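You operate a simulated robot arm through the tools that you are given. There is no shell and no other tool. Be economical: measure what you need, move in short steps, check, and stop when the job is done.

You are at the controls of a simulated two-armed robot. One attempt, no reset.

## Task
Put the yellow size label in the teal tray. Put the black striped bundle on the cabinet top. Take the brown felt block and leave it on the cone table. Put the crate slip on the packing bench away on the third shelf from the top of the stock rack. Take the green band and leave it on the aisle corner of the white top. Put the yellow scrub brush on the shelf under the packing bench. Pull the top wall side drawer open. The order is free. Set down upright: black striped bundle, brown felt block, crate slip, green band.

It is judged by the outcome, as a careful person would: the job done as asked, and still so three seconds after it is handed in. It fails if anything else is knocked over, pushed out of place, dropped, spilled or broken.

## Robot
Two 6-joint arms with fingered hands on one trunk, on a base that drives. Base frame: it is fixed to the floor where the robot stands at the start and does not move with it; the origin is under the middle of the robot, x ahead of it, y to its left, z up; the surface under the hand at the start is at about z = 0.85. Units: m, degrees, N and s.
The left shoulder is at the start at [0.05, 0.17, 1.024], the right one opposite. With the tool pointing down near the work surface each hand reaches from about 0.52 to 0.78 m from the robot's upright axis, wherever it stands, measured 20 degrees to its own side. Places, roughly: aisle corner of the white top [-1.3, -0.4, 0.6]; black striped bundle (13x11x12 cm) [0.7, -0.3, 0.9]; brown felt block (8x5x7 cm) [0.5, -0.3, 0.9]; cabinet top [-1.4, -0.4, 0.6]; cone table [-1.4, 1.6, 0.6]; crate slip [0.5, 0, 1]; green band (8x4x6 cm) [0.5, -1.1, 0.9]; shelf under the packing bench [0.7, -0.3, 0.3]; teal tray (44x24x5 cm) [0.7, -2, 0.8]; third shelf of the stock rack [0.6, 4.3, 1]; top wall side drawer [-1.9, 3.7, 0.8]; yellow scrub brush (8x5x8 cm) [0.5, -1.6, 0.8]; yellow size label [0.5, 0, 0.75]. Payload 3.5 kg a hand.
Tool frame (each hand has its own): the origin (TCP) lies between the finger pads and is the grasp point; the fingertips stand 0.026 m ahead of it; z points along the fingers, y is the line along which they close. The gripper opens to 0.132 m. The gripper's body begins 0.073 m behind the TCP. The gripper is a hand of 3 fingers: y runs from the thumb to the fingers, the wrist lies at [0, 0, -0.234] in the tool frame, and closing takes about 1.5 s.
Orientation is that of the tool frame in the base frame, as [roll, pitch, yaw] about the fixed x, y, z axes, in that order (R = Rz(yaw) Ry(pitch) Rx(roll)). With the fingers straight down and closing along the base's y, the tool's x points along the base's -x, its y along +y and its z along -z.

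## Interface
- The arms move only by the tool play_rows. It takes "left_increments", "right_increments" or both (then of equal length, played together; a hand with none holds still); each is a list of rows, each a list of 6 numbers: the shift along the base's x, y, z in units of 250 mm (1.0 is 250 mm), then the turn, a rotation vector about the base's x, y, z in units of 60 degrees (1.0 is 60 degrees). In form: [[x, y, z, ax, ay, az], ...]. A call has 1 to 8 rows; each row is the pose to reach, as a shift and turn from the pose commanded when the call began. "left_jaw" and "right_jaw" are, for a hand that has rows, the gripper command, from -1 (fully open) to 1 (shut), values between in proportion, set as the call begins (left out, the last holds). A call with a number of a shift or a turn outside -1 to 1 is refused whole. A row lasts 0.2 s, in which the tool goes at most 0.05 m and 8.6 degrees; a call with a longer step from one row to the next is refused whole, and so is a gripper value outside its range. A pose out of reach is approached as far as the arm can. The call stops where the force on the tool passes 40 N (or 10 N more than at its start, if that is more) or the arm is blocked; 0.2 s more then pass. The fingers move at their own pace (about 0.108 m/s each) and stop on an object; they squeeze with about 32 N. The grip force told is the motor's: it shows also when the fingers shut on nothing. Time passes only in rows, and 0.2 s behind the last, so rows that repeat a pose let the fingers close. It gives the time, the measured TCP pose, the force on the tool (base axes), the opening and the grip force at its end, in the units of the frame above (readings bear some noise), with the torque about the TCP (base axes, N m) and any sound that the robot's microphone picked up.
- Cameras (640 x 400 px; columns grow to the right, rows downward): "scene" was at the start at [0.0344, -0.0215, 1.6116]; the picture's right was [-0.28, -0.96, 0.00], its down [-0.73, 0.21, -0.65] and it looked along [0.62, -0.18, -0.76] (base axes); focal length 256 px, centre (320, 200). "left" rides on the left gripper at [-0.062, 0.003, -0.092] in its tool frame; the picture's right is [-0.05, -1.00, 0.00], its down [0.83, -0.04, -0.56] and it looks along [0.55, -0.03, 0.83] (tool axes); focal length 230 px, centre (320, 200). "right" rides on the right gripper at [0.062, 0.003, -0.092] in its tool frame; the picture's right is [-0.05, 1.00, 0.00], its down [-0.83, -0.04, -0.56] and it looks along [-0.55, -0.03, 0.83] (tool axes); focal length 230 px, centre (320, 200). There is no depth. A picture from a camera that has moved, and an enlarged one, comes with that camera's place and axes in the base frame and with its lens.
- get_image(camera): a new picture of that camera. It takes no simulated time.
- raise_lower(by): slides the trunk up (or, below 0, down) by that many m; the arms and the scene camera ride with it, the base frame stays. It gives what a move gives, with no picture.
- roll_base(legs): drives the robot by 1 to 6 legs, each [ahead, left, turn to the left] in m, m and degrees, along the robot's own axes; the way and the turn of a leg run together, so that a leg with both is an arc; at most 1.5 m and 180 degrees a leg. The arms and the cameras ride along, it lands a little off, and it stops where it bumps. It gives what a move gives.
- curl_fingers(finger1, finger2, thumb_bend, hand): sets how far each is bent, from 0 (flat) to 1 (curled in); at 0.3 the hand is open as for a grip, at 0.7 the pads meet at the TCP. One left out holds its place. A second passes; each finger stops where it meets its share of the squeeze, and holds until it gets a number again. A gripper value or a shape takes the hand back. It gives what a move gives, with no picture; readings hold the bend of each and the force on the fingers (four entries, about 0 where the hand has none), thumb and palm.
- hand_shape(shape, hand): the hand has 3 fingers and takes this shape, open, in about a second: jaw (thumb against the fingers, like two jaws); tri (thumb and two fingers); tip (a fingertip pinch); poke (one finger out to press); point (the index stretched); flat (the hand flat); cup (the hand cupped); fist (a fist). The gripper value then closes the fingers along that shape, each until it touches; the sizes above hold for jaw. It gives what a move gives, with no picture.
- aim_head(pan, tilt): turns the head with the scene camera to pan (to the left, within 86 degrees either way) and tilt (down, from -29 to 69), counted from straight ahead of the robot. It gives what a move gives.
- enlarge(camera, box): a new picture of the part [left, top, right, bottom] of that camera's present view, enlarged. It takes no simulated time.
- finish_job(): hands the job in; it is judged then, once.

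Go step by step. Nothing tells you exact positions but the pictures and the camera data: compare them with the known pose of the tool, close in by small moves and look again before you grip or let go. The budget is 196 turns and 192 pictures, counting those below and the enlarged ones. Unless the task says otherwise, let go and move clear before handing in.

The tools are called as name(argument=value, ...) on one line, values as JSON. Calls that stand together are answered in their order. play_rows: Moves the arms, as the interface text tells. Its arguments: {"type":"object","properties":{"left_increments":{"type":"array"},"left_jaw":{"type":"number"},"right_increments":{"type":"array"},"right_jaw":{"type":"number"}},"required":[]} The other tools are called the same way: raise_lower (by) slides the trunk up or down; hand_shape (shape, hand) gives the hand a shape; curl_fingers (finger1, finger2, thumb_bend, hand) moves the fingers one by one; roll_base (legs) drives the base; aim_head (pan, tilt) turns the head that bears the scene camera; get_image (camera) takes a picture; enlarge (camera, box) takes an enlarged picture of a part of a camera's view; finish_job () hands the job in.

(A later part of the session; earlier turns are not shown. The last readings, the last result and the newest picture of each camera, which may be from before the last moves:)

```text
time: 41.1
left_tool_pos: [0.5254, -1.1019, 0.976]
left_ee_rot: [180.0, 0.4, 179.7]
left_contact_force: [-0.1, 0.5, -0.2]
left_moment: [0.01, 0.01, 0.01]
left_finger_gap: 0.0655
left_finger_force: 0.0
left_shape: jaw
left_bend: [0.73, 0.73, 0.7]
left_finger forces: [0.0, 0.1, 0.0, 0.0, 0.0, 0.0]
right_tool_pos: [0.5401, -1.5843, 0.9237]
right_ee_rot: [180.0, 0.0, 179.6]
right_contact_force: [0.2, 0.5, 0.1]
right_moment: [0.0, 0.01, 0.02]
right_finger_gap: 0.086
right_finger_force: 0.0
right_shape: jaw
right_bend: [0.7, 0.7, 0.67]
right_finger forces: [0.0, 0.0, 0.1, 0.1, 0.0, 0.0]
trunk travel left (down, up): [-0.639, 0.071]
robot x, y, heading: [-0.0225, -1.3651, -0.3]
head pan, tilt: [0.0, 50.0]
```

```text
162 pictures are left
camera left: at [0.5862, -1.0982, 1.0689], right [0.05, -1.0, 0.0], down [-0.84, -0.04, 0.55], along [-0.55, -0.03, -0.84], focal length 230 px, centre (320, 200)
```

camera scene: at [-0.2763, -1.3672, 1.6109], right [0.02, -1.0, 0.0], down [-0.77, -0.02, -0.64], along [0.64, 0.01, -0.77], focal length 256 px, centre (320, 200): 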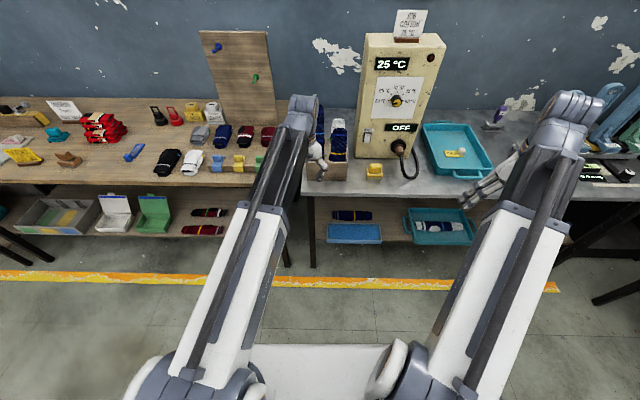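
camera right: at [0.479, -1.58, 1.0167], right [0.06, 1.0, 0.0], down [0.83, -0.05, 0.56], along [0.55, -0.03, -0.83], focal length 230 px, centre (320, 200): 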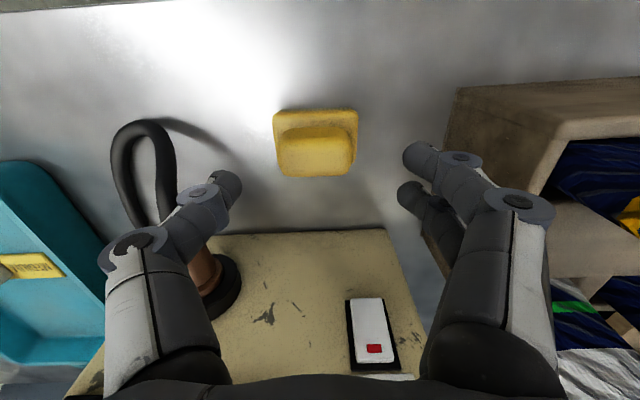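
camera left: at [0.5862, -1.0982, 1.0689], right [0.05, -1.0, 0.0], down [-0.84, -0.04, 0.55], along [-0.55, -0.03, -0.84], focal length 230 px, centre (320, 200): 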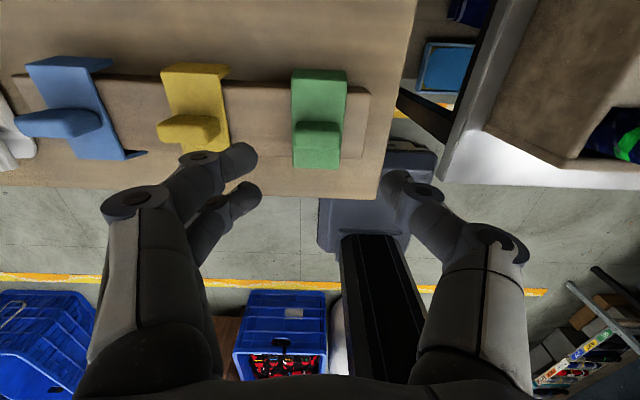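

play_rows(left_increments=[[0.01, 0.01, -0.09, 0, 0, 0], [0.01, 0.01, -0.18, 0, 0, 0], [0.01, 0.01, -0.25, 0, 0, 0]], right_increments=[[0.02, -0.01, -0.1, 0, 0, 0], [0.02, -0.01, -0.2, 0, 0, 0], [0.02, -0.01, -0.28, 0, 0, 0]])

get_image(camera="right")

get_image(camera="left")

```text
time: 41.9
left_tool_pos: [0.5292, -1.0988, 0.9147]
left_ee_rot: [179.9, 0.5, 179.7]
left_contact_force: [-0.5, 0.3, -0.8]
left_moment: [0.01, 0.0, 0.03]
left_finger_gap: 0.0654
left_finger_force: 0.1
left_shape: jaw
left_bend: [0.73, 0.73, 0.7]
left_finger forces: [0.0, 0.0, 0.1, 0.0, 0.0, 0.0]
right_tool_pos: [0.5443, -1.5901, 0.854]
right_ee_rot: [-180.0, -0.1, 179.7]
right_contact_force: [-0.2, 0.9, 0.4]
right_moment: [0.0, 0.0, 0.02]
right_finger_gap: 0.0859
right_finger_force: 0.0
right_shape: jaw
right_bend: [0.7, 0.7, 0.67]
right_finger forces: [0.0, 0.0, 0.0, 0.0, 0.1, 0.1]
trunk travel left (down, up): [-0.639, 0.071]
robot x, y, heading: [-0.0209, -1.3667, -0.5]
head pan, tilt: [0.0, 50.0]
```

```text
161 pictures are left
camera right: at [0.4827, -1.585, 0.9467], right [0.06, 1.0, 0.0], down [0.83, -0.05, 0.56], along [0.55, -0.03, -0.83], focal length 230 px, centre (320, 200)
```

right: 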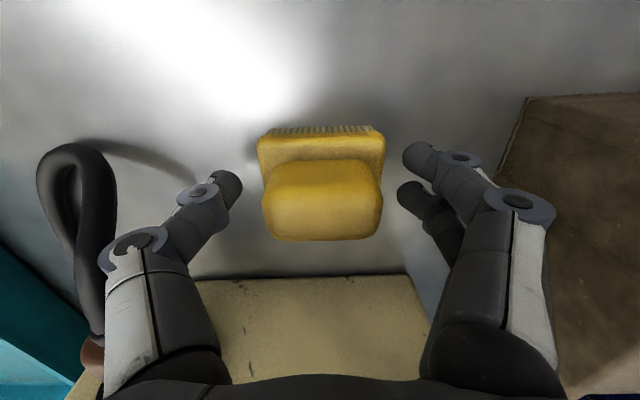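

```text
160 pictures are left
camera left: at [0.5892, -1.0957, 1.0067], right [0.05, -1.0, 0.0], down [-0.84, -0.04, 0.55], along [-0.55, -0.03, -0.84], focal length 230 px, centre (320, 200)
```

left: 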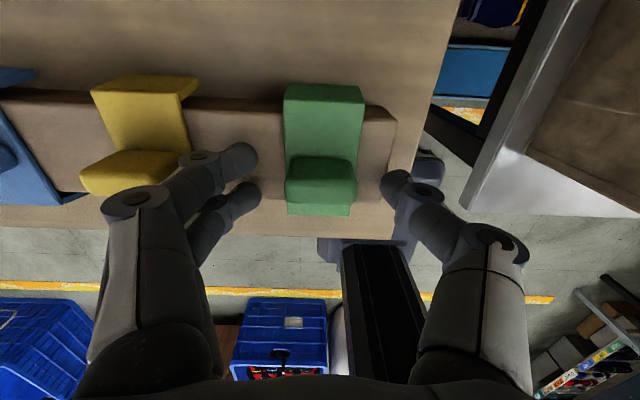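

play_rows(left_increments=[[0.01, 0, -0.03, 0, 0, 0], [0.01, 0, -0.03, 0, 0, 0], [0.01, 0, -0.03, 0, 0, 0], [0.01, 0, -0.03, 0, 0, 0], [0.01, 0, -0.03, 0, 0, 0], [0.01, 0, -0.03, 0, 0, 0]], right_increments=[[0, 0, -0.03, 0, 0, 0], [0, 0, -0.03, 0, 0, 0], [0, 0, -0.03, 0, 0, 0], [0, 0, -0.03, 0, 0, 0], [0, 0, -0.03, 0, 0, 0], [0, 0, -0.03, 0, 0, 0]], left_jaw=1.0, right_jaw=1.0)

get_image(camera="right")

get_image(camera="left")

```text
time: 42.7
left_tool_pos: [0.5309, -1.0962, 0.9122]
left_ee_rot: [179.8, 0.9, 179.8]
left_contact_force: [-3.4, 1.5, 27.4]
left_moment: [0.66, 0.14, -0.03]
left_finger_gap: 0.0343
left_finger_force: 32.1
left_shape: jaw
left_bend: [0.75, 0.76, 0.72]
left_finger forces: [19.5, 29.7, 0.1, 0.1, 28.6, 0.0]
right_tool_pos: [0.5443, -1.5897, 0.8493]
right_ee_rot: [-180.0, 0.4, 179.7]
right_contact_force: [-1.0, 0.1, 10.2]
right_moment: [-0.1, -0.02, -0.01]
right_finger_gap: 0.063
right_finger_force: 31.6
right_shape: jaw
right_bend: [0.73, 0.73, 0.7]
right_finger forces: [15.1, 15.3, 0.0, 0.1, 30.9, 0.1]
trunk travel left (down, up): [-0.639, 0.071]
robot x, y, heading: [-0.0226, -1.3659, -0.1]
head pan, tilt: [0.0, 50.0]
stopped in row 3 (left hand): the force on the tool passed its limit at 42 N (the readings are from after the stop); the commanded pose is now the measured one
```

```text
159 pictures are left
camera right: at [0.4816, -1.5846, 0.9423], right [0.06, 1.0, 0.0], down [0.83, -0.05, 0.56], along [0.56, -0.03, -0.83], focal length 230 px, centre (320, 200)
```

right: 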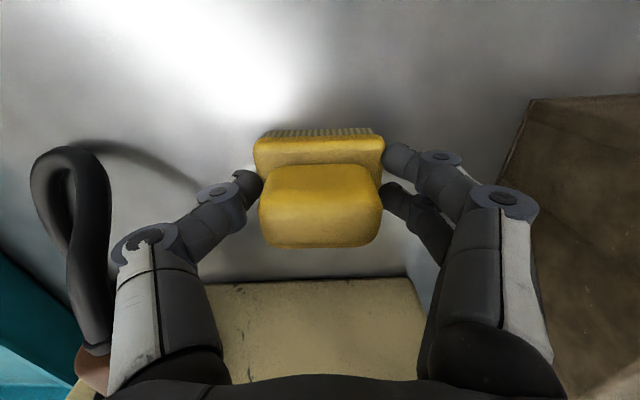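

```text
158 pictures are left
camera left: at [0.5903, -1.0943, 1.0051], right [0.05, -1.0, 0.0], down [-0.84, -0.04, 0.54], along [-0.54, -0.02, -0.84], focal length 230 px, centre (320, 200)
```

left: 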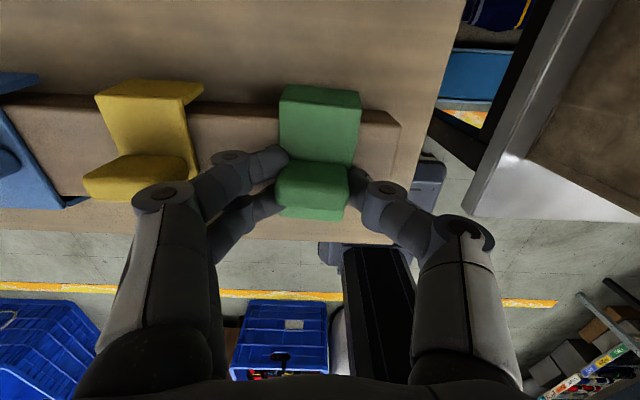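

Both gripped. Lifting both.

play_rows(left_increments=[[0, 0, 0.04, 0, 0, 0], [0, 0, 0.12, 0, 0, 0], [0, 0, 0.25, 0, 0, 0], [0, 0, 0.4, 0, 0, 0], [0, 0, 0.55, 0, 0, 0], [0, 0, 0.7, 0, 0, 0]], right_increments=[[0, 0, 0.04, 0, 0, 0], [0, 0, 0.12, 0, 0, 0], [0, 0, 0.25, 0, 0, 0], [0, 0, 0.4, 0, 0, 0], [0, 0, 0.6, 0, 0, 0], [0, 0, 0.8, 0, 0, 0]])

get_image(camera="right")

get_image(camera="left")

```text
time: 44.1
left_tool_pos: [0.5333, -1.098, 1.084]
left_ee_rot: [179.8, 0.8, 179.8]
left_contact_force: [0.1, -0.3, 0.0]
left_moment: [0.03, 0.01, -0.01]
left_finger_gap: 0.0315
left_finger_force: 31.6
left_shape: jaw
left_bend: [0.74, 0.74, 0.72]
left_finger forces: [12.7, 13.3, 0.0, 0.1, 25.6, 0.0]
right_tool_pos: [0.5452, -1.5899, 1.0486]
right_ee_rot: [180.0, 0.1, 179.8]
right_contact_force: [0.2, -0.5, -1.3]
right_moment: [-0.01, 0.0, 0.0]
right_finger_gap: 0.0627
right_finger_force: 32.0
right_shape: jaw
right_bend: [0.73, 0.73, 0.7]
right_finger forces: [14.2, 14.4, 0.1, 0.0, 23.7, 0.1]
trunk travel left (down, up): [-0.639, 0.071]
robot x, y, heading: [-0.0237, -1.3676, -0.1]
head pan, tilt: [0.0, 50.0]
```

```text
157 pictures are left
camera right: at [0.4832, -1.5851, 1.1422], right [0.06, 1.0, 0.0], down [0.83, -0.05, 0.56], along [0.56, -0.03, -0.83], focal length 230 px, centre (320, 200)
```

right: 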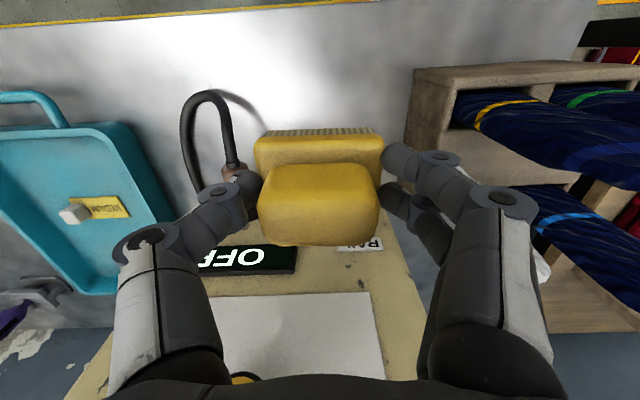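

```text
156 pictures are left
camera left: at [0.5931, -1.0951, 1.1762], right [0.05, -1.0, 0.0], down [-0.84, -0.04, 0.55], along [-0.54, -0.02, -0.84], focal length 230 px, centre (320, 200)
```

left: 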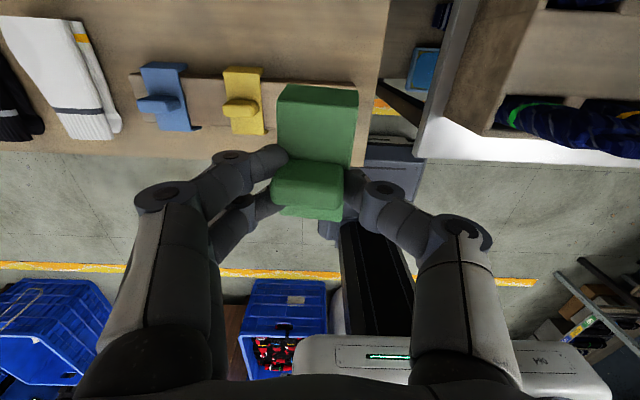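

Both held. I back up, strafe to in front of the shelf under the packing bench, and lower the trunk to see it.

roll_base(legs=[[-0.38, 0, 0], [0, 1.27, 0]])

raise_lower(by=-0.5)

aim_head(pan=0, tilt=45)

get_image(camera="scene")

```text
time: 52.4
left_tool_pos: [0.1716, 0.1611, 1.0819]
left_ee_rot: [179.8, 0.7, 179.4]
left_contact_force: [-0.5, -0.1, 0.3]
left_moment: [0.02, 0.0, 0.01]
left_finger_gap: 0.0313
left_finger_force: 32.0
left_shape: jaw
left_bend: [0.74, 0.74, 0.72]
left_finger forces: [12.7, 13.3, 0.1, 0.0, 25.6, 0.0]
right_tool_pos: [0.1791, -0.3309, 1.0486]
right_ee_rot: [180.0, 0.0, 179.4]
right_contact_force: [1.3, 0.2, -0.7]
right_moment: [0.02, 0.02, 0.0]
right_finger_gap: 0.0567
right_finger_force: 32.2
right_shape: jaw
right_bend: [0.73, 0.74, 0.71]
right_finger forces: [13.3, 13.1, 0.0, 0.0, 29.6, 0.0]
trunk travel left (down, up): [-0.639, 0.071]
robot x, y, heading: [-0.3873, -0.1053, -0.8]
head pan, tilt: [0.0, 50.0]
```

```text
refused: -0.5 is not a number from -0.4 to 0.4
```

```text
time: 53.0
left_tool_pos: [0.1704, 0.1595, 1.0822]
left_ee_rot: [179.8, 0.6, 179.4]
left_contact_force: [0.2, -0.1, 0.1]
left_moment: [0.0, 0.01, -0.03]
left_finger_gap: 0.0317
left_finger_force: 32.0
left_shape: jaw
left_bend: [0.74, 0.74, 0.72]
left_finger forces: [12.7, 13.3, 0.1, 0.1, 25.6, 0.0]
right_tool_pos: [0.1788, -0.3325, 1.048]
right_ee_rot: [-180.0, 0.1, 179.3]
right_contact_force: [-0.1, 0.5, -0.9]
right_moment: [-0.03, -0.04, 0.0]
right_finger_gap: 0.0567
right_finger_force: 32.4
right_shape: jaw
right_bend: [0.73, 0.74, 0.71]
right_finger forces: [13.4, 13.1, 0.1, 0.0, 29.5, 0.0]
trunk travel left (down, up): [-0.639, 0.071]
robot x, y, heading: [-0.3892, -0.1033, -0.5]
head pan, tilt: [0.0, 45.0]
```

```text
155 pictures are left
camera scene: at [-0.3471, -0.1041, 1.6178], right [-0.01, -1.0, 0.0], down [-0.71, 0.01, -0.71], along [0.71, -0.01, -0.71], focal length 256 px, centre (320, 200)
```

scene: 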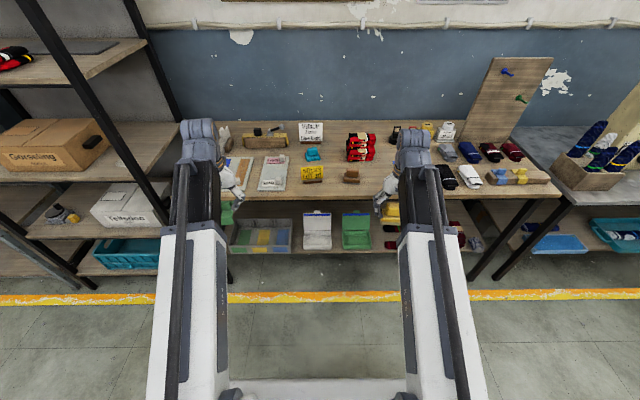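

raise_lower(by=-0.4)

get_image(camera="right")

aim_head(pan=-5, tilt=38)

get_image(camera="scene")

```text
time: 56.9
left_tool_pos: [0.1712, 0.1598, 0.6823]
left_ee_rot: [179.8, 0.7, 179.4]
left_contact_force: [0.4, 0.2, -0.3]
left_moment: [-0.01, -0.01, 0.01]
left_finger_gap: 0.0313
left_finger_force: 32.0
left_shape: jaw
left_bend: [0.74, 0.74, 0.72]
left_finger forces: [12.7, 13.3, 0.0, 0.0, 25.6, 0.1]
right_tool_pos: [0.179, -0.3315, 0.6491]
right_ee_rot: [-180.0, 0.1, 179.3]
right_contact_force: [0.8, -0.6, -0.9]
right_moment: [-0.01, 0.0, -0.02]
right_finger_gap: 0.0567
right_finger_force: 32.2
right_shape: jaw
right_bend: [0.73, 0.74, 0.71]
right_finger forces: [13.2, 13.0, 0.1, 0.0, 29.5, 0.0]
trunk travel left (down, up): [-0.239, 0.471]
robot x, y, heading: [-0.3892, -0.1019, -0.5]
head pan, tilt: [0.0, 45.0]
```

```text
154 pictures are left
camera right: at [0.1173, -0.3264, 0.7417], right [0.06, 1.0, 0.0], down [0.83, -0.05, 0.56], along [0.56, -0.04, -0.83], focal length 230 px, centre (320, 200)
```

right: 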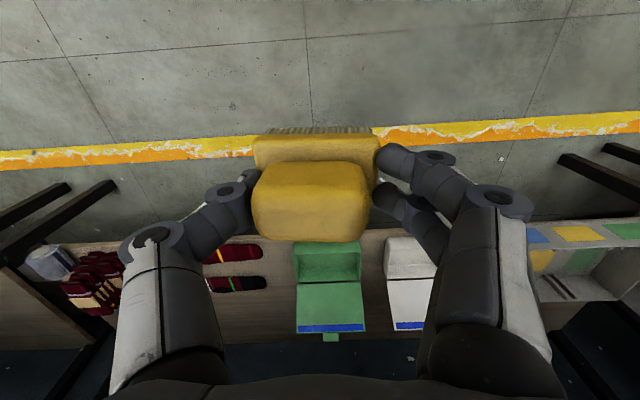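

```text
time: 57.6
left_tool_pos: [0.172, 0.1609, 0.6828]
left_ee_rot: [179.8, 0.7, 179.4]
left_contact_force: [-0.4, 0.7, -0.2]
left_moment: [-0.03, 0.01, 0.01]
left_finger_gap: 0.0315
left_finger_force: 32.3
left_shape: jaw
left_bend: [0.74, 0.74, 0.72]
left_finger forces: [12.7, 13.3, 0.1, 0.1, 25.6, 0.0]
right_tool_pos: [0.1795, -0.3324, 0.6497]
right_ee_rot: [179.9, 0.2, 179.4]
right_contact_force: [0.4, 0.3, -0.4]
right_moment: [0.02, -0.01, -0.02]
right_finger_gap: 0.0568
right_finger_force: 31.9
right_shape: jaw
right_bend: [0.73, 0.74, 0.71]
right_finger forces: [13.2, 13.0, 0.0, 0.1, 29.6, 0.0]
trunk travel left (down, up): [-0.239, 0.471]
robot x, y, heading: [-0.389, -0.104, -0.5]
head pan, tilt: [-5.0, 38.0]
```

```text
153 pictures are left
camera scene: at [-0.3426, -0.1117, 1.228], right [-0.1, -1.0, 0.0], down [-0.61, 0.06, -0.79], along [0.78, -0.08, -0.62], focal length 256 px, centre (320, 200)
```

scene: 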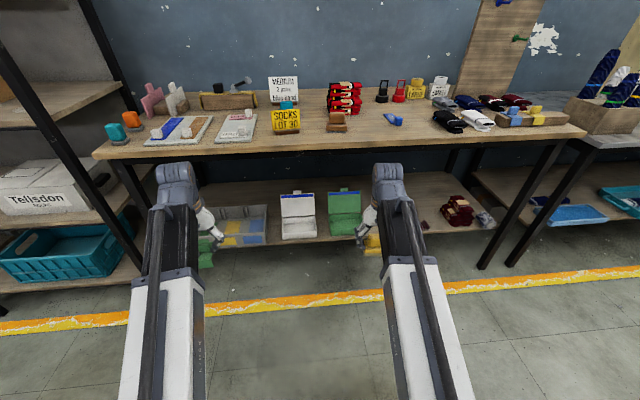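

The brush still sits firmly. The shelf (z≈0.29, front edge x≈0.53) has a free spot around y −0.8. I strafe there, swing the left hand aside, and look.

roll_base(legs=[[0, -0.49, 0.5]])

play_rows(left_increments=[[-0.12, 0.12, 0, 0, 0, 0.08], [-0.24, 0.25, 0, 0, 0, 0.16], [-0.36, 0.38, 0, 0, 0, 0.24], [-0.48, 0.51, 0, 0, 0, 0.32], [-0.6, 0.64, 0, 0, 0, 0.4], [-0.72, 0.77, 0, 0, 0, 0.48], [-0.84, 0.9, 0, 0, 0, 0.56], [-0.94, 1.0, 0, 0, 0, 0.64]])

aim_head(pan=-20, tilt=30)

get_image(camera="scene")

get_image(camera="right")

```text
time: 60.5
left_tool_pos: [0.1655, -0.3314, 0.6819]
left_ee_rot: [179.8, 0.7, 179.7]
left_contact_force: [-0.1, -0.6, -0.2]
left_moment: [-0.01, 0.01, -0.01]
left_finger_gap: 0.0315
left_finger_force: 32.2
left_shape: jaw
left_bend: [0.74, 0.74, 0.72]
left_finger forces: [12.7, 13.2, 0.0, 0.0, 25.6, 0.0]
right_tool_pos: [0.1762, -0.8241, 0.6478]
right_ee_rot: [-179.9, 0.1, 179.6]
right_contact_force: [-0.7, 0.2, -1.0]
right_moment: [0.03, 0.02, 0.0]
right_finger_gap: 0.0568
right_finger_force: 31.9
right_shape: jaw
right_bend: [0.73, 0.74, 0.71]
right_finger forces: [13.3, 13.0, 0.0, 0.0, 29.4, 0.1]
trunk travel left (down, up): [-0.239, 0.471]
robot x, y, heading: [-0.394, -0.599, -0.5]
head pan, tilt: [-5.0, 38.0]
```

```text
time: 62.3
left_tool_pos: [-0.0697, -0.0821, 0.6832]
left_ee_rot: [179.8, 0.7, -141.9]
left_contact_force: [-0.2, -0.2, 0.4]
left_moment: [-0.01, 0.0, 0.02]
left_finger_gap: 0.0314
left_finger_force: 32.6
left_shape: jaw
left_bend: [0.74, 0.74, 0.72]
left_finger forces: [12.5, 12.5, 0.0, 0.1, 25.7, 0.0]
right_tool_pos: [0.1763, -0.8235, 0.649]
right_ee_rot: [179.9, 0.1, 179.6]
right_contact_force: [0.0, 0.6, -0.5]
right_moment: [0.02, -0.01, 0.01]
right_finger_gap: 0.0566
right_finger_force: 31.3
right_shape: jaw
right_bend: [0.73, 0.74, 0.71]
right_finger forces: [13.1, 12.6, 0.1, 0.1, 29.2, 0.1]
trunk travel left (down, up): [-0.239, 0.471]
robot x, y, heading: [-0.3919, -0.5953, -0.4]
head pan, tilt: [-5.0, 38.0]
```

```text
time: 63.0
left_tool_pos: [-0.0693, -0.081, 0.6835]
left_ee_rot: [179.8, 0.7, -142.0]
left_contact_force: [1.1, 1.2, -0.6]
left_moment: [0.0, 0.03, -0.01]
left_finger_gap: 0.0315
left_finger_force: 31.8
left_shape: jaw
left_bend: [0.74, 0.74, 0.72]
left_finger forces: [12.5, 12.5, 0.0, 0.1, 25.7, 0.0]
right_tool_pos: [0.1772, -0.8245, 0.6486]
right_ee_rot: [180.0, 0.1, 179.6]
right_contact_force: [-0.2, -0.4, -0.4]
right_moment: [0.01, -0.02, 0.04]
right_finger_gap: 0.0563
right_finger_force: 32.5
right_shape: jaw
right_bend: [0.73, 0.74, 0.71]
right_finger forces: [13.0, 12.6, 0.1, 0.1, 29.2, 0.1]
trunk travel left (down, up): [-0.239, 0.471]
robot x, y, heading: [-0.3919, -0.6, -0.5]
head pan, tilt: [-20.0, 30.0]
```

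```text
152 pictures are left
camera scene: at [-0.3481, -0.6296, 1.2404], right [-0.35, -0.94, 0.0], down [-0.47, 0.17, -0.87], along [0.81, -0.3, -0.5], focal length 256 px, centre (320, 200)
```

scene: 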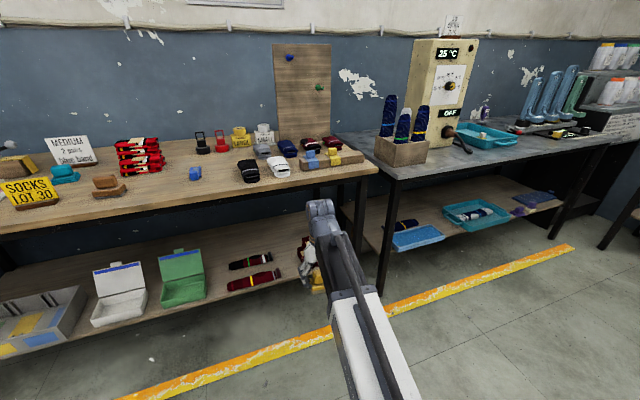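

```text
151 pictures are left
camera right: at [0.1139, -0.8189, 0.7417], right [0.06, 1.0, 0.0], down [0.83, -0.05, 0.56], along [0.56, -0.03, -0.83], focal length 230 px, centre (320, 200)
```

right: 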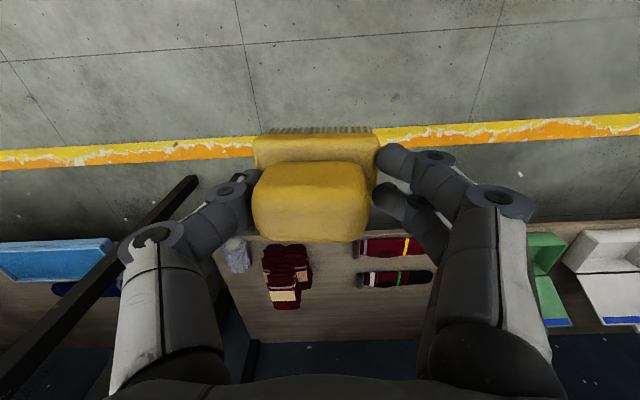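

Between pile and socks it's only ~12 cm wide here – tight. The left end of the shelf may be freer; I'll strafe left and look.

roll_base(legs=[[0, 0.9, 0.4]])

aim_head(pan=10, tilt=30)

get_image(camera="scene")

get_image(camera="right")

```text
time: 67.7
left_tool_pos: [-0.0605, 0.8005, 0.6831]
left_ee_rot: [179.9, 0.7, -142.1]
left_contact_force: [0.5, -0.4, 0.2]
left_moment: [0.01, 0.03, 0.01]
left_finger_gap: 0.0312
left_finger_force: 31.8
left_shape: jaw
left_bend: [0.74, 0.74, 0.72]
left_finger forces: [12.6, 12.5, 0.1, 0.0, 25.7, 0.0]
right_tool_pos: [0.1832, 0.0575, 0.649]
right_ee_rot: [180.0, 0.1, 179.4]
right_contact_force: [-0.3, -0.5, -0.7]
right_moment: [-0.03, -0.01, -0.01]
right_finger_gap: 0.0572
right_finger_force: 31.8
right_shape: jaw
right_bend: [0.73, 0.74, 0.71]
right_finger forces: [13.0, 12.6, 0.0, 0.0, 29.1, 0.1]
trunk travel left (down, up): [-0.239, 0.471]
robot x, y, heading: [-0.3851, 0.2839, -0.4]
head pan, tilt: [-20.0, 30.0]
```

```text
time: 68.7
left_tool_pos: [-0.0611, 0.8002, 0.6842]
left_ee_rot: [179.8, 0.8, -142.1]
left_contact_force: [0.0, 0.4, -0.4]
left_moment: [0.0, 0.04, 0.0]
left_finger_gap: 0.0314
left_finger_force: 31.9
left_shape: jaw
left_bend: [0.74, 0.74, 0.72]
left_finger forces: [12.5, 12.5, 0.0, 0.0, 25.7, 0.0]
right_tool_pos: [0.1825, 0.0576, 0.6487]
right_ee_rot: [-180.0, 0.1, 179.4]
right_contact_force: [-0.8, 0.1, -1.0]
right_moment: [0.02, -0.01, 0.03]
right_finger_gap: 0.0568
right_finger_force: 32.3
right_shape: jaw
right_bend: [0.73, 0.74, 0.71]
right_finger forces: [12.9, 12.6, 0.0, 0.0, 29.1, 0.1]
trunk travel left (down, up): [-0.239, 0.471]
robot x, y, heading: [-0.384, 0.2854, -0.3]
head pan, tilt: [10.0, 30.0]
```

```text
150 pictures are left
camera scene: at [-0.3363, 0.2997, 1.2404], right [0.16, -0.99, 0.0], down [-0.49, -0.08, -0.87], along [0.85, 0.14, -0.5], focal length 256 px, centre (320, 200)
```

scene: 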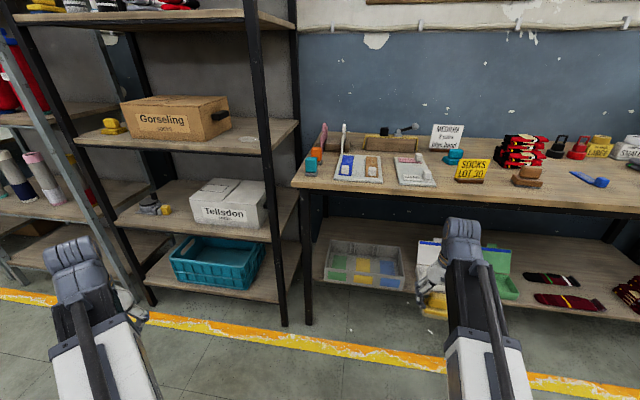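

```text
149 pictures are left
camera right: at [0.1206, 0.0623, 0.7417], right [0.06, 1.0, 0.0], down [0.83, -0.05, 0.56], along [0.56, -0.04, -0.83], focal length 230 px, centre (320, 200)
```

right: 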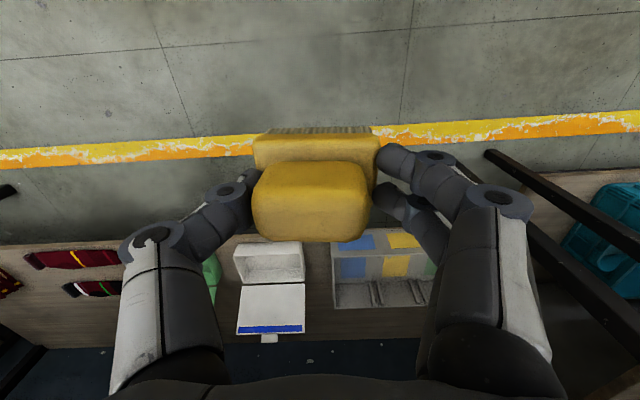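

The left end is full, so the gap at y≈−0.81 it is, with the hand yawed 90° so it's narrow there. Going back and turning the right hand.

roll_base(legs=[[0, -0.86, 0.3]])

play_rows(right_increments=[[0, 0, 0, 0, 0, -0.14], [0, 0, 0, 0, 0, -0.28], [0, 0, 0, 0, 0, -0.42], [0, 0, 0, 0, 0, -0.56], [0, 0, 0, 0, 0, -0.7], [0, 0, 0, 0, 0, -0.84], [0, 0, 0, 0, 0, -0.98]])

play_rows(right_increments=[[0, 0, 0, 0, 0, -0.14], [0, 0, 0, 0, 0, -0.28], [0, 0, 0, 0, 0, -0.42], [0, 0, 0, 0, 0, -0.51]])

aim_head(pan=-10, tilt=35)

get_image(camera="scene")

get_image(camera="right")

```text
time: 73.3
left_tool_pos: [-0.0686, -0.0767, 0.6827]
left_ee_rot: [179.8, 0.7, -141.8]
left_contact_force: [-0.6, 0.1, 0.1]
left_moment: [0.0, -0.02, 0.01]
left_finger_gap: 0.0314
left_finger_force: 31.6
left_shape: jaw
left_bend: [0.74, 0.74, 0.72]
left_finger forces: [12.5, 12.5, 0.0, 0.0, 25.8, 0.0]
right_tool_pos: [0.1778, -0.8172, 0.649]
right_ee_rot: [-180.0, 0.1, 179.7]
right_contact_force: [-0.5, -0.6, -0.8]
right_moment: [0.01, -0.05, 0.02]
right_finger_gap: 0.0565
right_finger_force: 32.0
right_shape: jaw
right_bend: [0.73, 0.74, 0.71]
right_finger forces: [12.8, 12.4, 0.0, 0.1, 29.0, 0.0]
trunk travel left (down, up): [-0.239, 0.471]
robot x, y, heading: [-0.3926, -0.5942, -0.2]
head pan, tilt: [10.0, 30.0]
```

```text
time: 74.9
left_tool_pos: [-0.0703, -0.075, 0.6836]
left_ee_rot: [179.8, 0.6, -141.8]
left_contact_force: [-0.5, 0.0, -0.5]
left_moment: [-0.01, 0.02, -0.02]
left_finger_gap: 0.0313
left_finger_force: 32.1
left_shape: jaw
left_bend: [0.74, 0.74, 0.72]
left_finger forces: [12.4, 12.4, 0.0, 0.1, 25.8, 0.0]
right_tool_pos: [0.1781, -0.8178, 0.6488]
right_ee_rot: [-179.9, 0.1, 120.8]
right_contact_force: [0.0, 1.0, -1.4]
right_moment: [-0.01, 0.0, 0.0]
right_finger_gap: 0.0565
right_finger_force: 32.2
right_shape: jaw
right_bend: [0.73, 0.74, 0.71]
right_finger forces: [12.1, 11.7, 0.1, 0.1, 28.4, 0.1]
trunk travel left (down, up): [-0.239, 0.471]
robot x, y, heading: [-0.391, -0.594, -0.2]
head pan, tilt: [10.0, 30.0]
```

```text
time: 75.9
left_tool_pos: [-0.0693, -0.0762, 0.6836]
left_ee_rot: [179.9, 0.7, -141.8]
left_contact_force: [-0.4, 0.5, 0.6]
left_moment: [0.02, 0.03, -0.04]
left_finger_gap: 0.0315
left_finger_force: 31.9
left_shape: jaw
left_bend: [0.74, 0.74, 0.72]
left_finger forces: [12.5, 12.5, 0.0, 0.1, 25.7, 0.0]
right_tool_pos: [0.1779, -0.8176, 0.6487]
right_ee_rot: [-180.0, 0.1, 90.3]
right_contact_force: [-0.3, 0.7, -0.4]
right_moment: [-0.01, 0.02, 0.01]
right_finger_gap: 0.0564
right_finger_force: 31.6
right_shape: jaw
right_bend: [0.73, 0.74, 0.71]
right_finger forces: [11.7, 11.4, 0.0, 0.1, 28.1, 0.0]
trunk travel left (down, up): [-0.239, 0.471]
robot x, y, heading: [-0.3917, -0.594, -0.2]
head pan, tilt: [10.0, 30.0]
```

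```text
time: 76.7
left_tool_pos: [-0.0689, -0.0757, 0.6832]
left_ee_rot: [179.8, 0.7, -141.8]
left_contact_force: [0.5, 0.4, -0.5]
left_moment: [0.02, 0.03, 0.0]
left_finger_gap: 0.0314
left_finger_force: 31.6
left_shape: jaw
left_bend: [0.74, 0.74, 0.72]
left_finger forces: [12.5, 12.6, 0.0, 0.1, 25.7, 0.1]
right_tool_pos: [0.1772, -0.8176, 0.6482]
right_ee_rot: [-179.9, 0.1, 90.4]
right_contact_force: [0.3, 0.3, 0.6]
right_moment: [-0.01, 0.01, -0.02]
right_finger_gap: 0.0565
right_finger_force: 32.1
right_shape: jaw
right_bend: [0.73, 0.74, 0.71]
right_finger forces: [11.9, 11.4, 0.0, 0.0, 28.1, 0.0]
trunk travel left (down, up): [-0.239, 0.471]
robot x, y, heading: [-0.3914, -0.5908, -0.3]
head pan, tilt: [-10.0, 35.0]
```

```text
148 pictures are left
camera scene: at [-0.3451, -0.6088, 1.2326], right [-0.18, -0.98, 0.0], down [-0.56, 0.1, -0.82], along [0.81, -0.15, -0.57], focal length 256 px, centre (320, 200)
```

scene: 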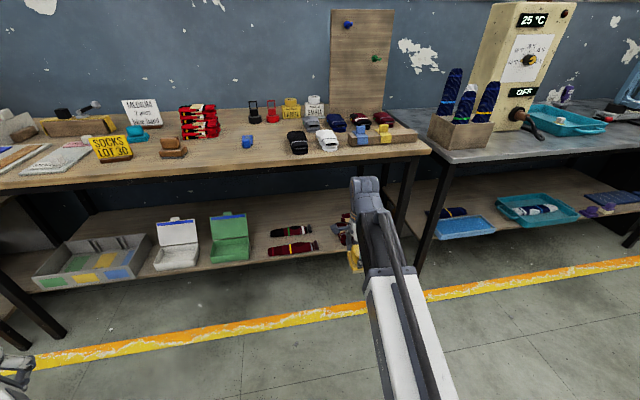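

```text
147 pictures are left
camera right: at [0.1798, -0.7544, 0.7414], right [1.0, -0.05, 0.0], down [-0.04, -0.83, 0.56], along [-0.03, -0.56, -0.83], focal length 230 px, centre (320, 200)
```

right: 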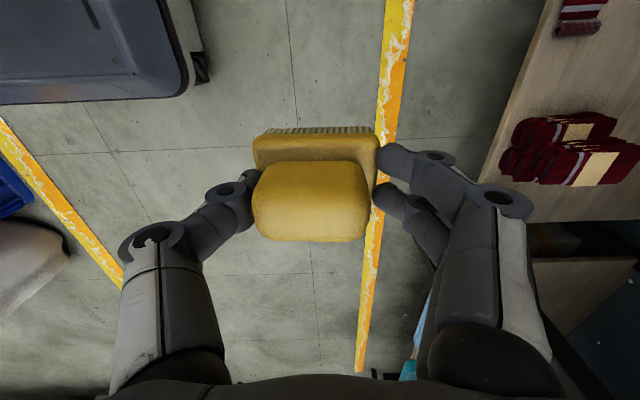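

The brush clears the gap best at y≈−0.812. I tilt the tool 30° forward, lower the trunk, and drive in.

play_rows(right_increments=[[0, 0.01, 0, 0, -0.12, 0], [0, 0.02, 0, 0, -0.25, 0], [0, 0.02, 0, 0, -0.38, 0], [0, 0.02, 0, 0, -0.5, 0]])

raise_lower(by=-0.19)

roll_base(legs=[[0.25, 0, 0]])

get_image(camera="scene")

get_image(camera="right")

```text
time: 77.7
left_tool_pos: [-0.0699, -0.0756, 0.6848]
left_ee_rot: [179.8, 0.7, -141.8]
left_contact_force: [-0.2, 0.5, -0.4]
left_moment: [0.02, 0.0, -0.03]
left_finger_gap: 0.0313
left_finger_force: 32.2
left_shape: jaw
left_bend: [0.74, 0.74, 0.72]
left_finger forces: [12.5, 12.5, 0.1, 0.0, 25.8, 0.0]
right_tool_pos: [0.1838, -0.8136, 0.6497]
right_ee_rot: [150.2, 0.3, 90.3]
right_contact_force: [-0.4, 0.7, -0.8]
right_moment: [-0.03, -0.01, 0.0]
right_finger_gap: 0.0504
right_finger_force: 31.6
right_shape: jaw
right_bend: [0.74, 0.74, 0.72]
right_finger forces: [11.3, 12.9, 0.1, 0.0, 26.1, 0.0]
right hand out of reach, approached as far as the arm can: row 4
trunk travel left (down, up): [-0.239, 0.471]
robot x, y, heading: [-0.3909, -0.5938, -0.1]
head pan, tilt: [-10.0, 35.0]
```

```text
time: 79.8
left_tool_pos: [-0.0702, -0.0769, 0.4941]
left_ee_rot: [179.9, 0.8, -141.9]
left_contact_force: [-0.3, -0.3, -0.6]
left_moment: [0.03, 0.03, 0.0]
left_finger_gap: 0.0315
left_finger_force: 32.4
left_shape: jaw
left_bend: [0.74, 0.74, 0.72]
left_finger forces: [12.6, 12.4, 0.1, 0.1, 25.8, 0.0]
right_tool_pos: [0.1828, -0.813, 0.4593]
right_ee_rot: [150.2, 0.3, 90.2]
right_contact_force: [0.0, -0.8, -1.2]
right_moment: [0.03, 0.0, -0.03]
right_finger_gap: 0.0502
right_finger_force: 31.5
right_shape: jaw
right_bend: [0.74, 0.74, 0.72]
right_finger forces: [11.3, 13.0, 0.0, 0.0, 26.0, 0.0]
trunk travel left (down, up): [-0.049, 0.661]
robot x, y, heading: [-0.391, -0.5937, 0.1]
head pan, tilt: [-10.0, 35.0]
```

```text
time: 81.6
left_tool_pos: [0.1852, -0.0804, 0.494]
left_ee_rot: [179.8, 0.7, -142.1]
left_contact_force: [-0.7, 0.1, -0.4]
left_moment: [-0.01, 0.01, 0.03]
left_finger_gap: 0.0315
left_finger_force: 32.3
left_shape: jaw
left_bend: [0.74, 0.74, 0.72]
left_finger forces: [12.6, 12.5, 0.0, 0.0, 25.8, 0.0]
right_tool_pos: [0.4315, -0.8172, 0.4595]
right_ee_rot: [150.1, 0.3, 89.8]
right_contact_force: [0.0, 1.1, -0.4]
right_moment: [0.01, 0.04, 0.0]
right_finger_gap: 0.0503
right_finger_force: 32.1
right_shape: jaw
right_bend: [0.74, 0.74, 0.72]
right_finger forces: [11.3, 13.1, 0.0, 0.1, 26.1, 0.1]
trunk travel left (down, up): [-0.049, 0.661]
robot x, y, heading: [-0.1439, -0.598, -1.0]
head pan, tilt: [-10.0, 35.0]
```

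```text
146 pictures are left
camera scene: at [-0.0947, -0.6112, 1.0426], right [-0.19, -0.98, 0.0], down [-0.56, 0.11, -0.82], along [0.8, -0.15, -0.57], focal length 256 px, centre (320, 200)
```

scene: 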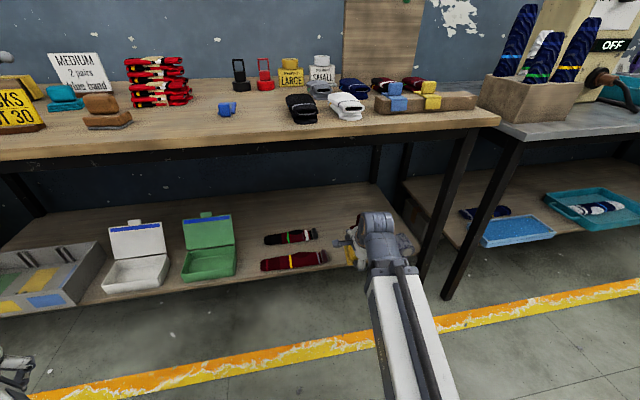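

```text
145 pictures are left
camera right: at [0.3884, -0.7554, 0.5421], right [0.87, -0.05, 0.5], down [-0.32, -0.83, 0.46], along [0.39, -0.56, -0.73], focal length 230 px, centre (320, 200)
```

right: 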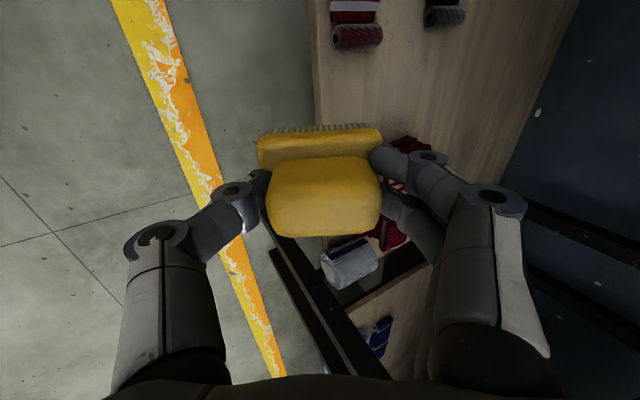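

roll_base(legs=[[0.17, 0, 0.8]])

get_image(camera="right")

enlarge(camera="scene", box=[200, 160, 520, 360])

```text
time: 83.1
left_tool_pos: [0.3482, -0.0768, 0.4944]
left_ee_rot: [179.8, 0.7, -141.5]
left_contact_force: [0.0, 0.0, -0.3]
left_moment: [0.01, -0.02, -0.03]
left_finger_gap: 0.0313
left_finger_force: 31.8
left_shape: jaw
left_bend: [0.74, 0.74, 0.72]
left_finger forces: [12.5, 12.6, 0.1, 0.0, 25.8, 0.0]
right_tool_pos: [0.6041, -0.8126, 0.4597]
right_ee_rot: [150.2, 0.3, 90.5]
right_contact_force: [-0.6, 0.0, -0.6]
right_moment: [-0.01, 0.01, -0.02]
right_finger_gap: 0.0503
right_finger_force: 31.6
right_shape: jaw
right_bend: [0.74, 0.74, 0.72]
right_finger forces: [11.3, 12.8, 0.0, 0.2, 26.1, 0.1]
trunk travel left (down, up): [-0.049, 0.661]
robot x, y, heading: [0.0274, -0.5947, -0.1]
head pan, tilt: [-10.0, 35.0]
```

```text
144 pictures are left
camera right: at [0.5602, -0.7495, 0.5421], right [0.87, -0.04, 0.5], down [-0.31, -0.83, 0.46], along [0.39, -0.55, -0.73], focal length 230 px, centre (320, 200)
```

right: 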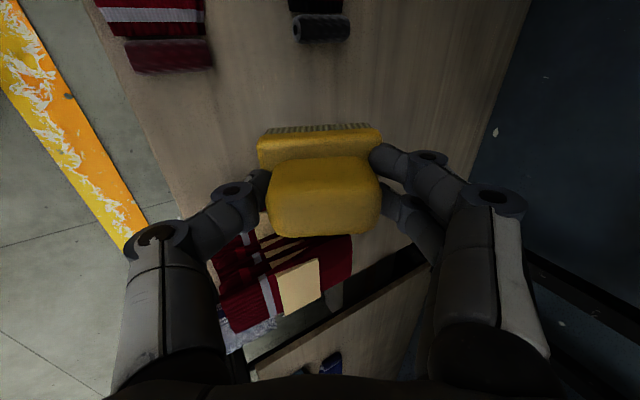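

```text
2.00 times, centred on (360, 260) of scene
camera zoom: at [0.0753, -0.6115, 1.0426], right [-0.17, -0.98, 0.0], down [-0.56, 0.1, -0.82], along [0.81, -0.14, -0.57], focal length 512 px, centre (240, 80)
```

zoom: 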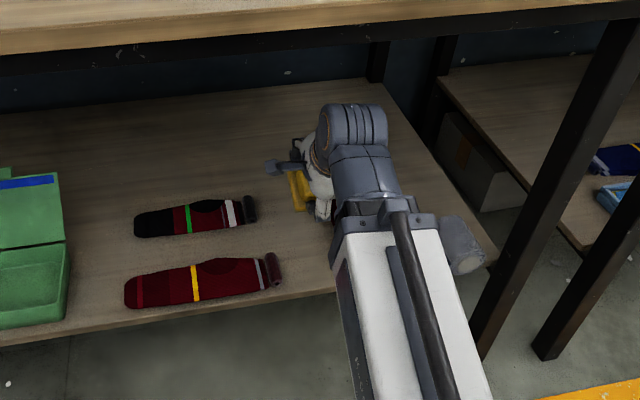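

play_rows(right_increments=[[0, 0, -0.1, 0, 0, 0], [0, 0, -0.2, 0, 0, 0], [0, 0, -0.27, 0, 0, 0], [0, 0, -0.31, 0, 0, 0]])

get_image(camera="right")

enlarge(camera="scene", box=[240, 180, 480, 330])

```text
time: 84.1
left_tool_pos: [0.3484, -0.0762, 0.4943]
left_ee_rot: [179.8, 0.7, -141.6]
left_contact_force: [-0.3, 1.0, 0.3]
left_moment: [-0.02, 0.02, 0.0]
left_finger_gap: 0.0315
left_finger_force: 31.7
left_shape: jaw
left_bend: [0.74, 0.74, 0.72]
left_finger forces: [12.5, 12.3, 0.1, 0.1, 25.8, 0.1]
right_tool_pos: [0.6144, -0.8128, 0.3828]
right_ee_rot: [150.4, 0.3, 90.7]
right_contact_force: [0.4, -0.8, -0.7]
right_moment: [-0.02, 0.04, 0.01]
right_finger_gap: 0.0501
right_finger_force: 32.0
right_shape: jaw
right_bend: [0.74, 0.74, 0.72]
right_finger forces: [11.3, 13.1, 0.1, 0.0, 25.8, 0.0]
right hand out of reach, approached as far as the arm can: row 1, 2, 3, 4
trunk travel left (down, up): [-0.049, 0.661]
robot x, y, heading: [0.028, -0.5947, 0.1]
head pan, tilt: [-10.0, 35.0]
```

```text
142 pictures are left
camera right: at [0.571, -0.7507, 0.4659], right [0.87, -0.04, 0.49], down [-0.3, -0.83, 0.46], along [0.39, -0.55, -0.73], focal length 230 px, centre (320, 200)
```

right: 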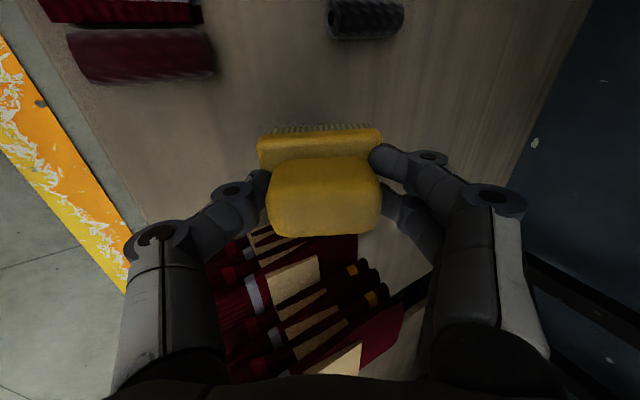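

```text
2.67 times, centred on (360, 255) of scene
camera zoom: at [0.0753, -0.6115, 1.0426], right [-0.17, -0.98, 0.0], down [-0.56, 0.1, -0.82], along [0.81, -0.14, -0.57], focal length 682 px, centre (213, 53)
```

zoom: 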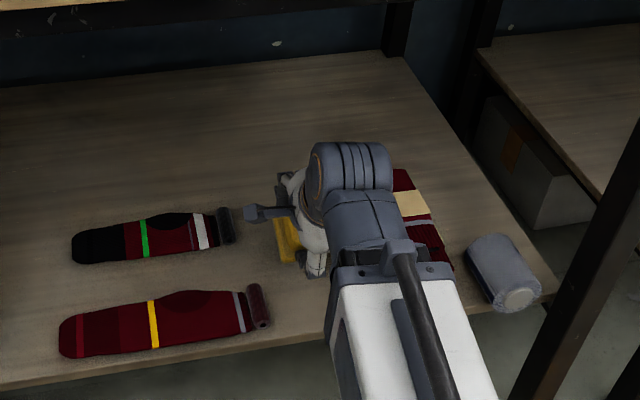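

raise_lower(by=-0.015)

get_image(camera="right")

```text
time: 84.7
left_tool_pos: [0.347, -0.0777, 0.4781]
left_ee_rot: [179.8, 0.8, -141.5]
left_contact_force: [1.2, -0.2, 0.3]
left_moment: [-0.03, -0.02, -0.03]
left_finger_gap: 0.0313
left_finger_force: 32.0
left_shape: jaw
left_bend: [0.74, 0.74, 0.72]
left_finger forces: [12.5, 12.4, 0.1, 0.1, 25.8, 0.1]
right_tool_pos: [0.6153, -0.8131, 0.3683]
right_ee_rot: [150.4, 0.3, 90.5]
right_contact_force: [0.3, 0.3, -0.5]
right_moment: [-0.01, 0.04, 0.0]
right_finger_gap: 0.0499
right_finger_force: 31.4
right_shape: jaw
right_bend: [0.74, 0.74, 0.72]
right_finger forces: [11.3, 13.0, 0.0, 0.0, 25.9, 0.1]
trunk travel left (down, up): [-0.034, 0.676]
robot x, y, heading: [0.0273, -0.5958, 0.1]
head pan, tilt: [-10.0, 35.0]
```

```text
140 pictures are left
camera right: at [0.571, -0.7507, 0.4511], right [0.87, -0.04, 0.49], down [-0.3, -0.83, 0.46], along [0.39, -0.55, -0.73], focal length 230 px, centre (320, 200)
```

right: 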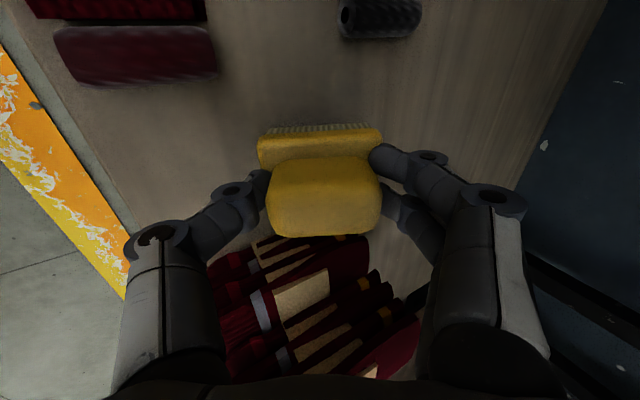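

raise_lower(by=-0.02)

get_image(camera="right")

```text
time: 85.2
left_tool_pos: [0.3473, -0.0782, 0.467]
left_ee_rot: [179.9, 0.6, -141.4]
left_contact_force: [0.1, -0.2, -0.6]
left_moment: [0.03, 0.01, 0.03]
left_finger_gap: 0.0316
left_finger_force: 31.6
left_shape: jaw
left_bend: [0.74, 0.74, 0.72]
left_finger forces: [12.6, 12.5, 0.0, 0.0, 25.9, 0.0]
right_tool_pos: [0.6143, -0.8134, 0.3632]
right_ee_rot: [149.7, 0.3, 90.5]
right_contact_force: [-9.9, 1.7, 23.9]
right_moment: [-0.01, 0.69, -0.04]
right_finger_gap: 0.0528
right_finger_force: 32.3
right_shape: jaw
right_bend: [0.74, 0.74, 0.72]
right_finger forces: [13.1, 13.4, 0.1, 0.0, 50.6, 0.0]
trunk travel left (down, up): [-0.022, 0.688]
robot x, y, heading: [0.0265, -0.5958, 0.0]
head pan, tilt: [-10.0, 35.0]
stopped: the force on the tool passed its limit at 51 N (the readings are from after the stop); the commanded pose is now the measured one
```

```text
139 pictures are left
camera right: at [0.5699, -0.7505, 0.4439], right [0.86, -0.04, 0.5], down [-0.31, -0.83, 0.46], along [0.4, -0.55, -0.73], focal length 230 px, centre (320, 200)
```

right: 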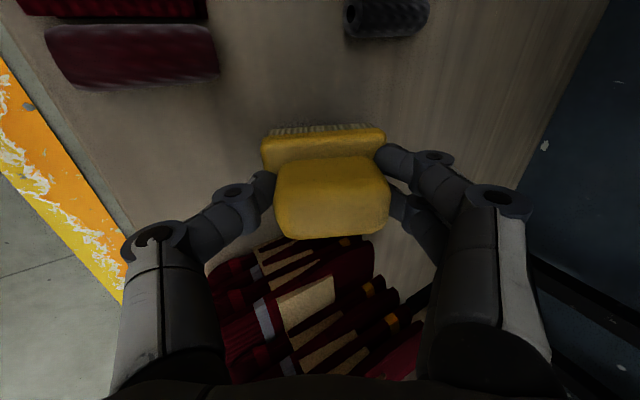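

Contact made. I rotate the brush about its rear edge towards upright before release.

play_rows(right_increments=[[0.03, 0, 0.012, 0, 0.11, 0], [0.07, 0, 0.012, 0, 0.22, 0], [0.11, 0, 0.008, 0, 0.33, 0], [0.14, 0, -0.002, 0, 0.43, 0]])

get_image(camera="right")

```text
time: 86.2
left_tool_pos: [0.3473, -0.0769, 0.466]
left_ee_rot: [179.8, 0.7, -141.5]
left_contact_force: [0.5, 0.0, -0.7]
left_moment: [0.01, 0.01, -0.04]
left_finger_gap: 0.0316
left_finger_force: 32.0
left_shape: jaw
left_bend: [0.74, 0.74, 0.72]
left_finger forces: [12.5, 12.4, 0.0, 0.1, 26.0, 0.0]
right_tool_pos: [0.6502, -0.8123, 0.3597]
right_ee_rot: [175.9, 0.0, 90.6]
right_contact_force: [-0.2, -0.1, -0.8]
right_moment: [-0.01, -0.01, -0.03]
right_finger_gap: 0.0506
right_finger_force: 32.4
right_shape: jaw
right_bend: [0.74, 0.74, 0.72]
right_finger forces: [11.5, 11.7, 0.0, 0.0, 25.2, 0.0]
trunk travel left (down, up): [-0.022, 0.688]
robot x, y, heading: [0.027, -0.5956, 0.2]
head pan, tilt: [-10.0, 35.0]
```

```text
138 pictures are left
camera right: at [0.6457, -0.7507, 0.4513], right [1.0, -0.04, 0.07], down [-0.07, -0.83, 0.55], along [0.04, -0.55, -0.83], focal length 230 px, centre (320, 200)
```

right: 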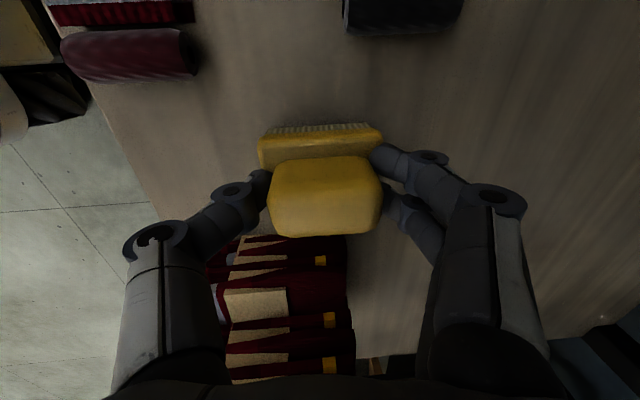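

play_rows(right_increments=[[0, 0, -0.02, 0, 0.03, 0], [0, 0, -0.04, 0, 0.06, 0], [0, 0, -0.06, 0, 0.06, 0], [0, 0, -0.08, 0, 0.06, 0], [0, 0, -0.1, 0, 0.06, 0]])

```text
time: 86.8
left_tool_pos: [0.3469, -0.0775, 0.4659]
left_ee_rot: [179.8, 0.7, -141.5]
left_contact_force: [0.4, -0.3, 0.1]
left_moment: [0.06, -0.06, 0.0]
left_finger_gap: 0.0315
left_finger_force: 32.2
left_shape: jaw
left_bend: [0.74, 0.74, 0.72]
left_finger forces: [12.5, 12.5, 0.0, 0.0, 26.0, 0.0]
right_tool_pos: [0.6514, -0.813, 0.3567]
right_ee_rot: [178.5, 0.1, 90.6]
right_contact_force: [-3.6, 0.8, 24.5]
right_moment: [0.01, -0.19, -0.02]
right_finger_gap: 0.0516
right_finger_force: 31.7
right_shape: jaw
right_bend: [0.76, 0.76, 0.73]
right_finger forces: [20.0, 19.8, 0.0, 0.1, 34.0, 0.0]
trunk travel left (down, up): [-0.022, 0.688]
robot x, y, heading: [0.0304, -0.6007, -0.1]
head pan, tilt: [-10.0, 35.0]
stopped in row 3 (right hand): the force on the tool passed its limit at 46 N (the readings are from after the stop); the commanded pose is now the measured one
```

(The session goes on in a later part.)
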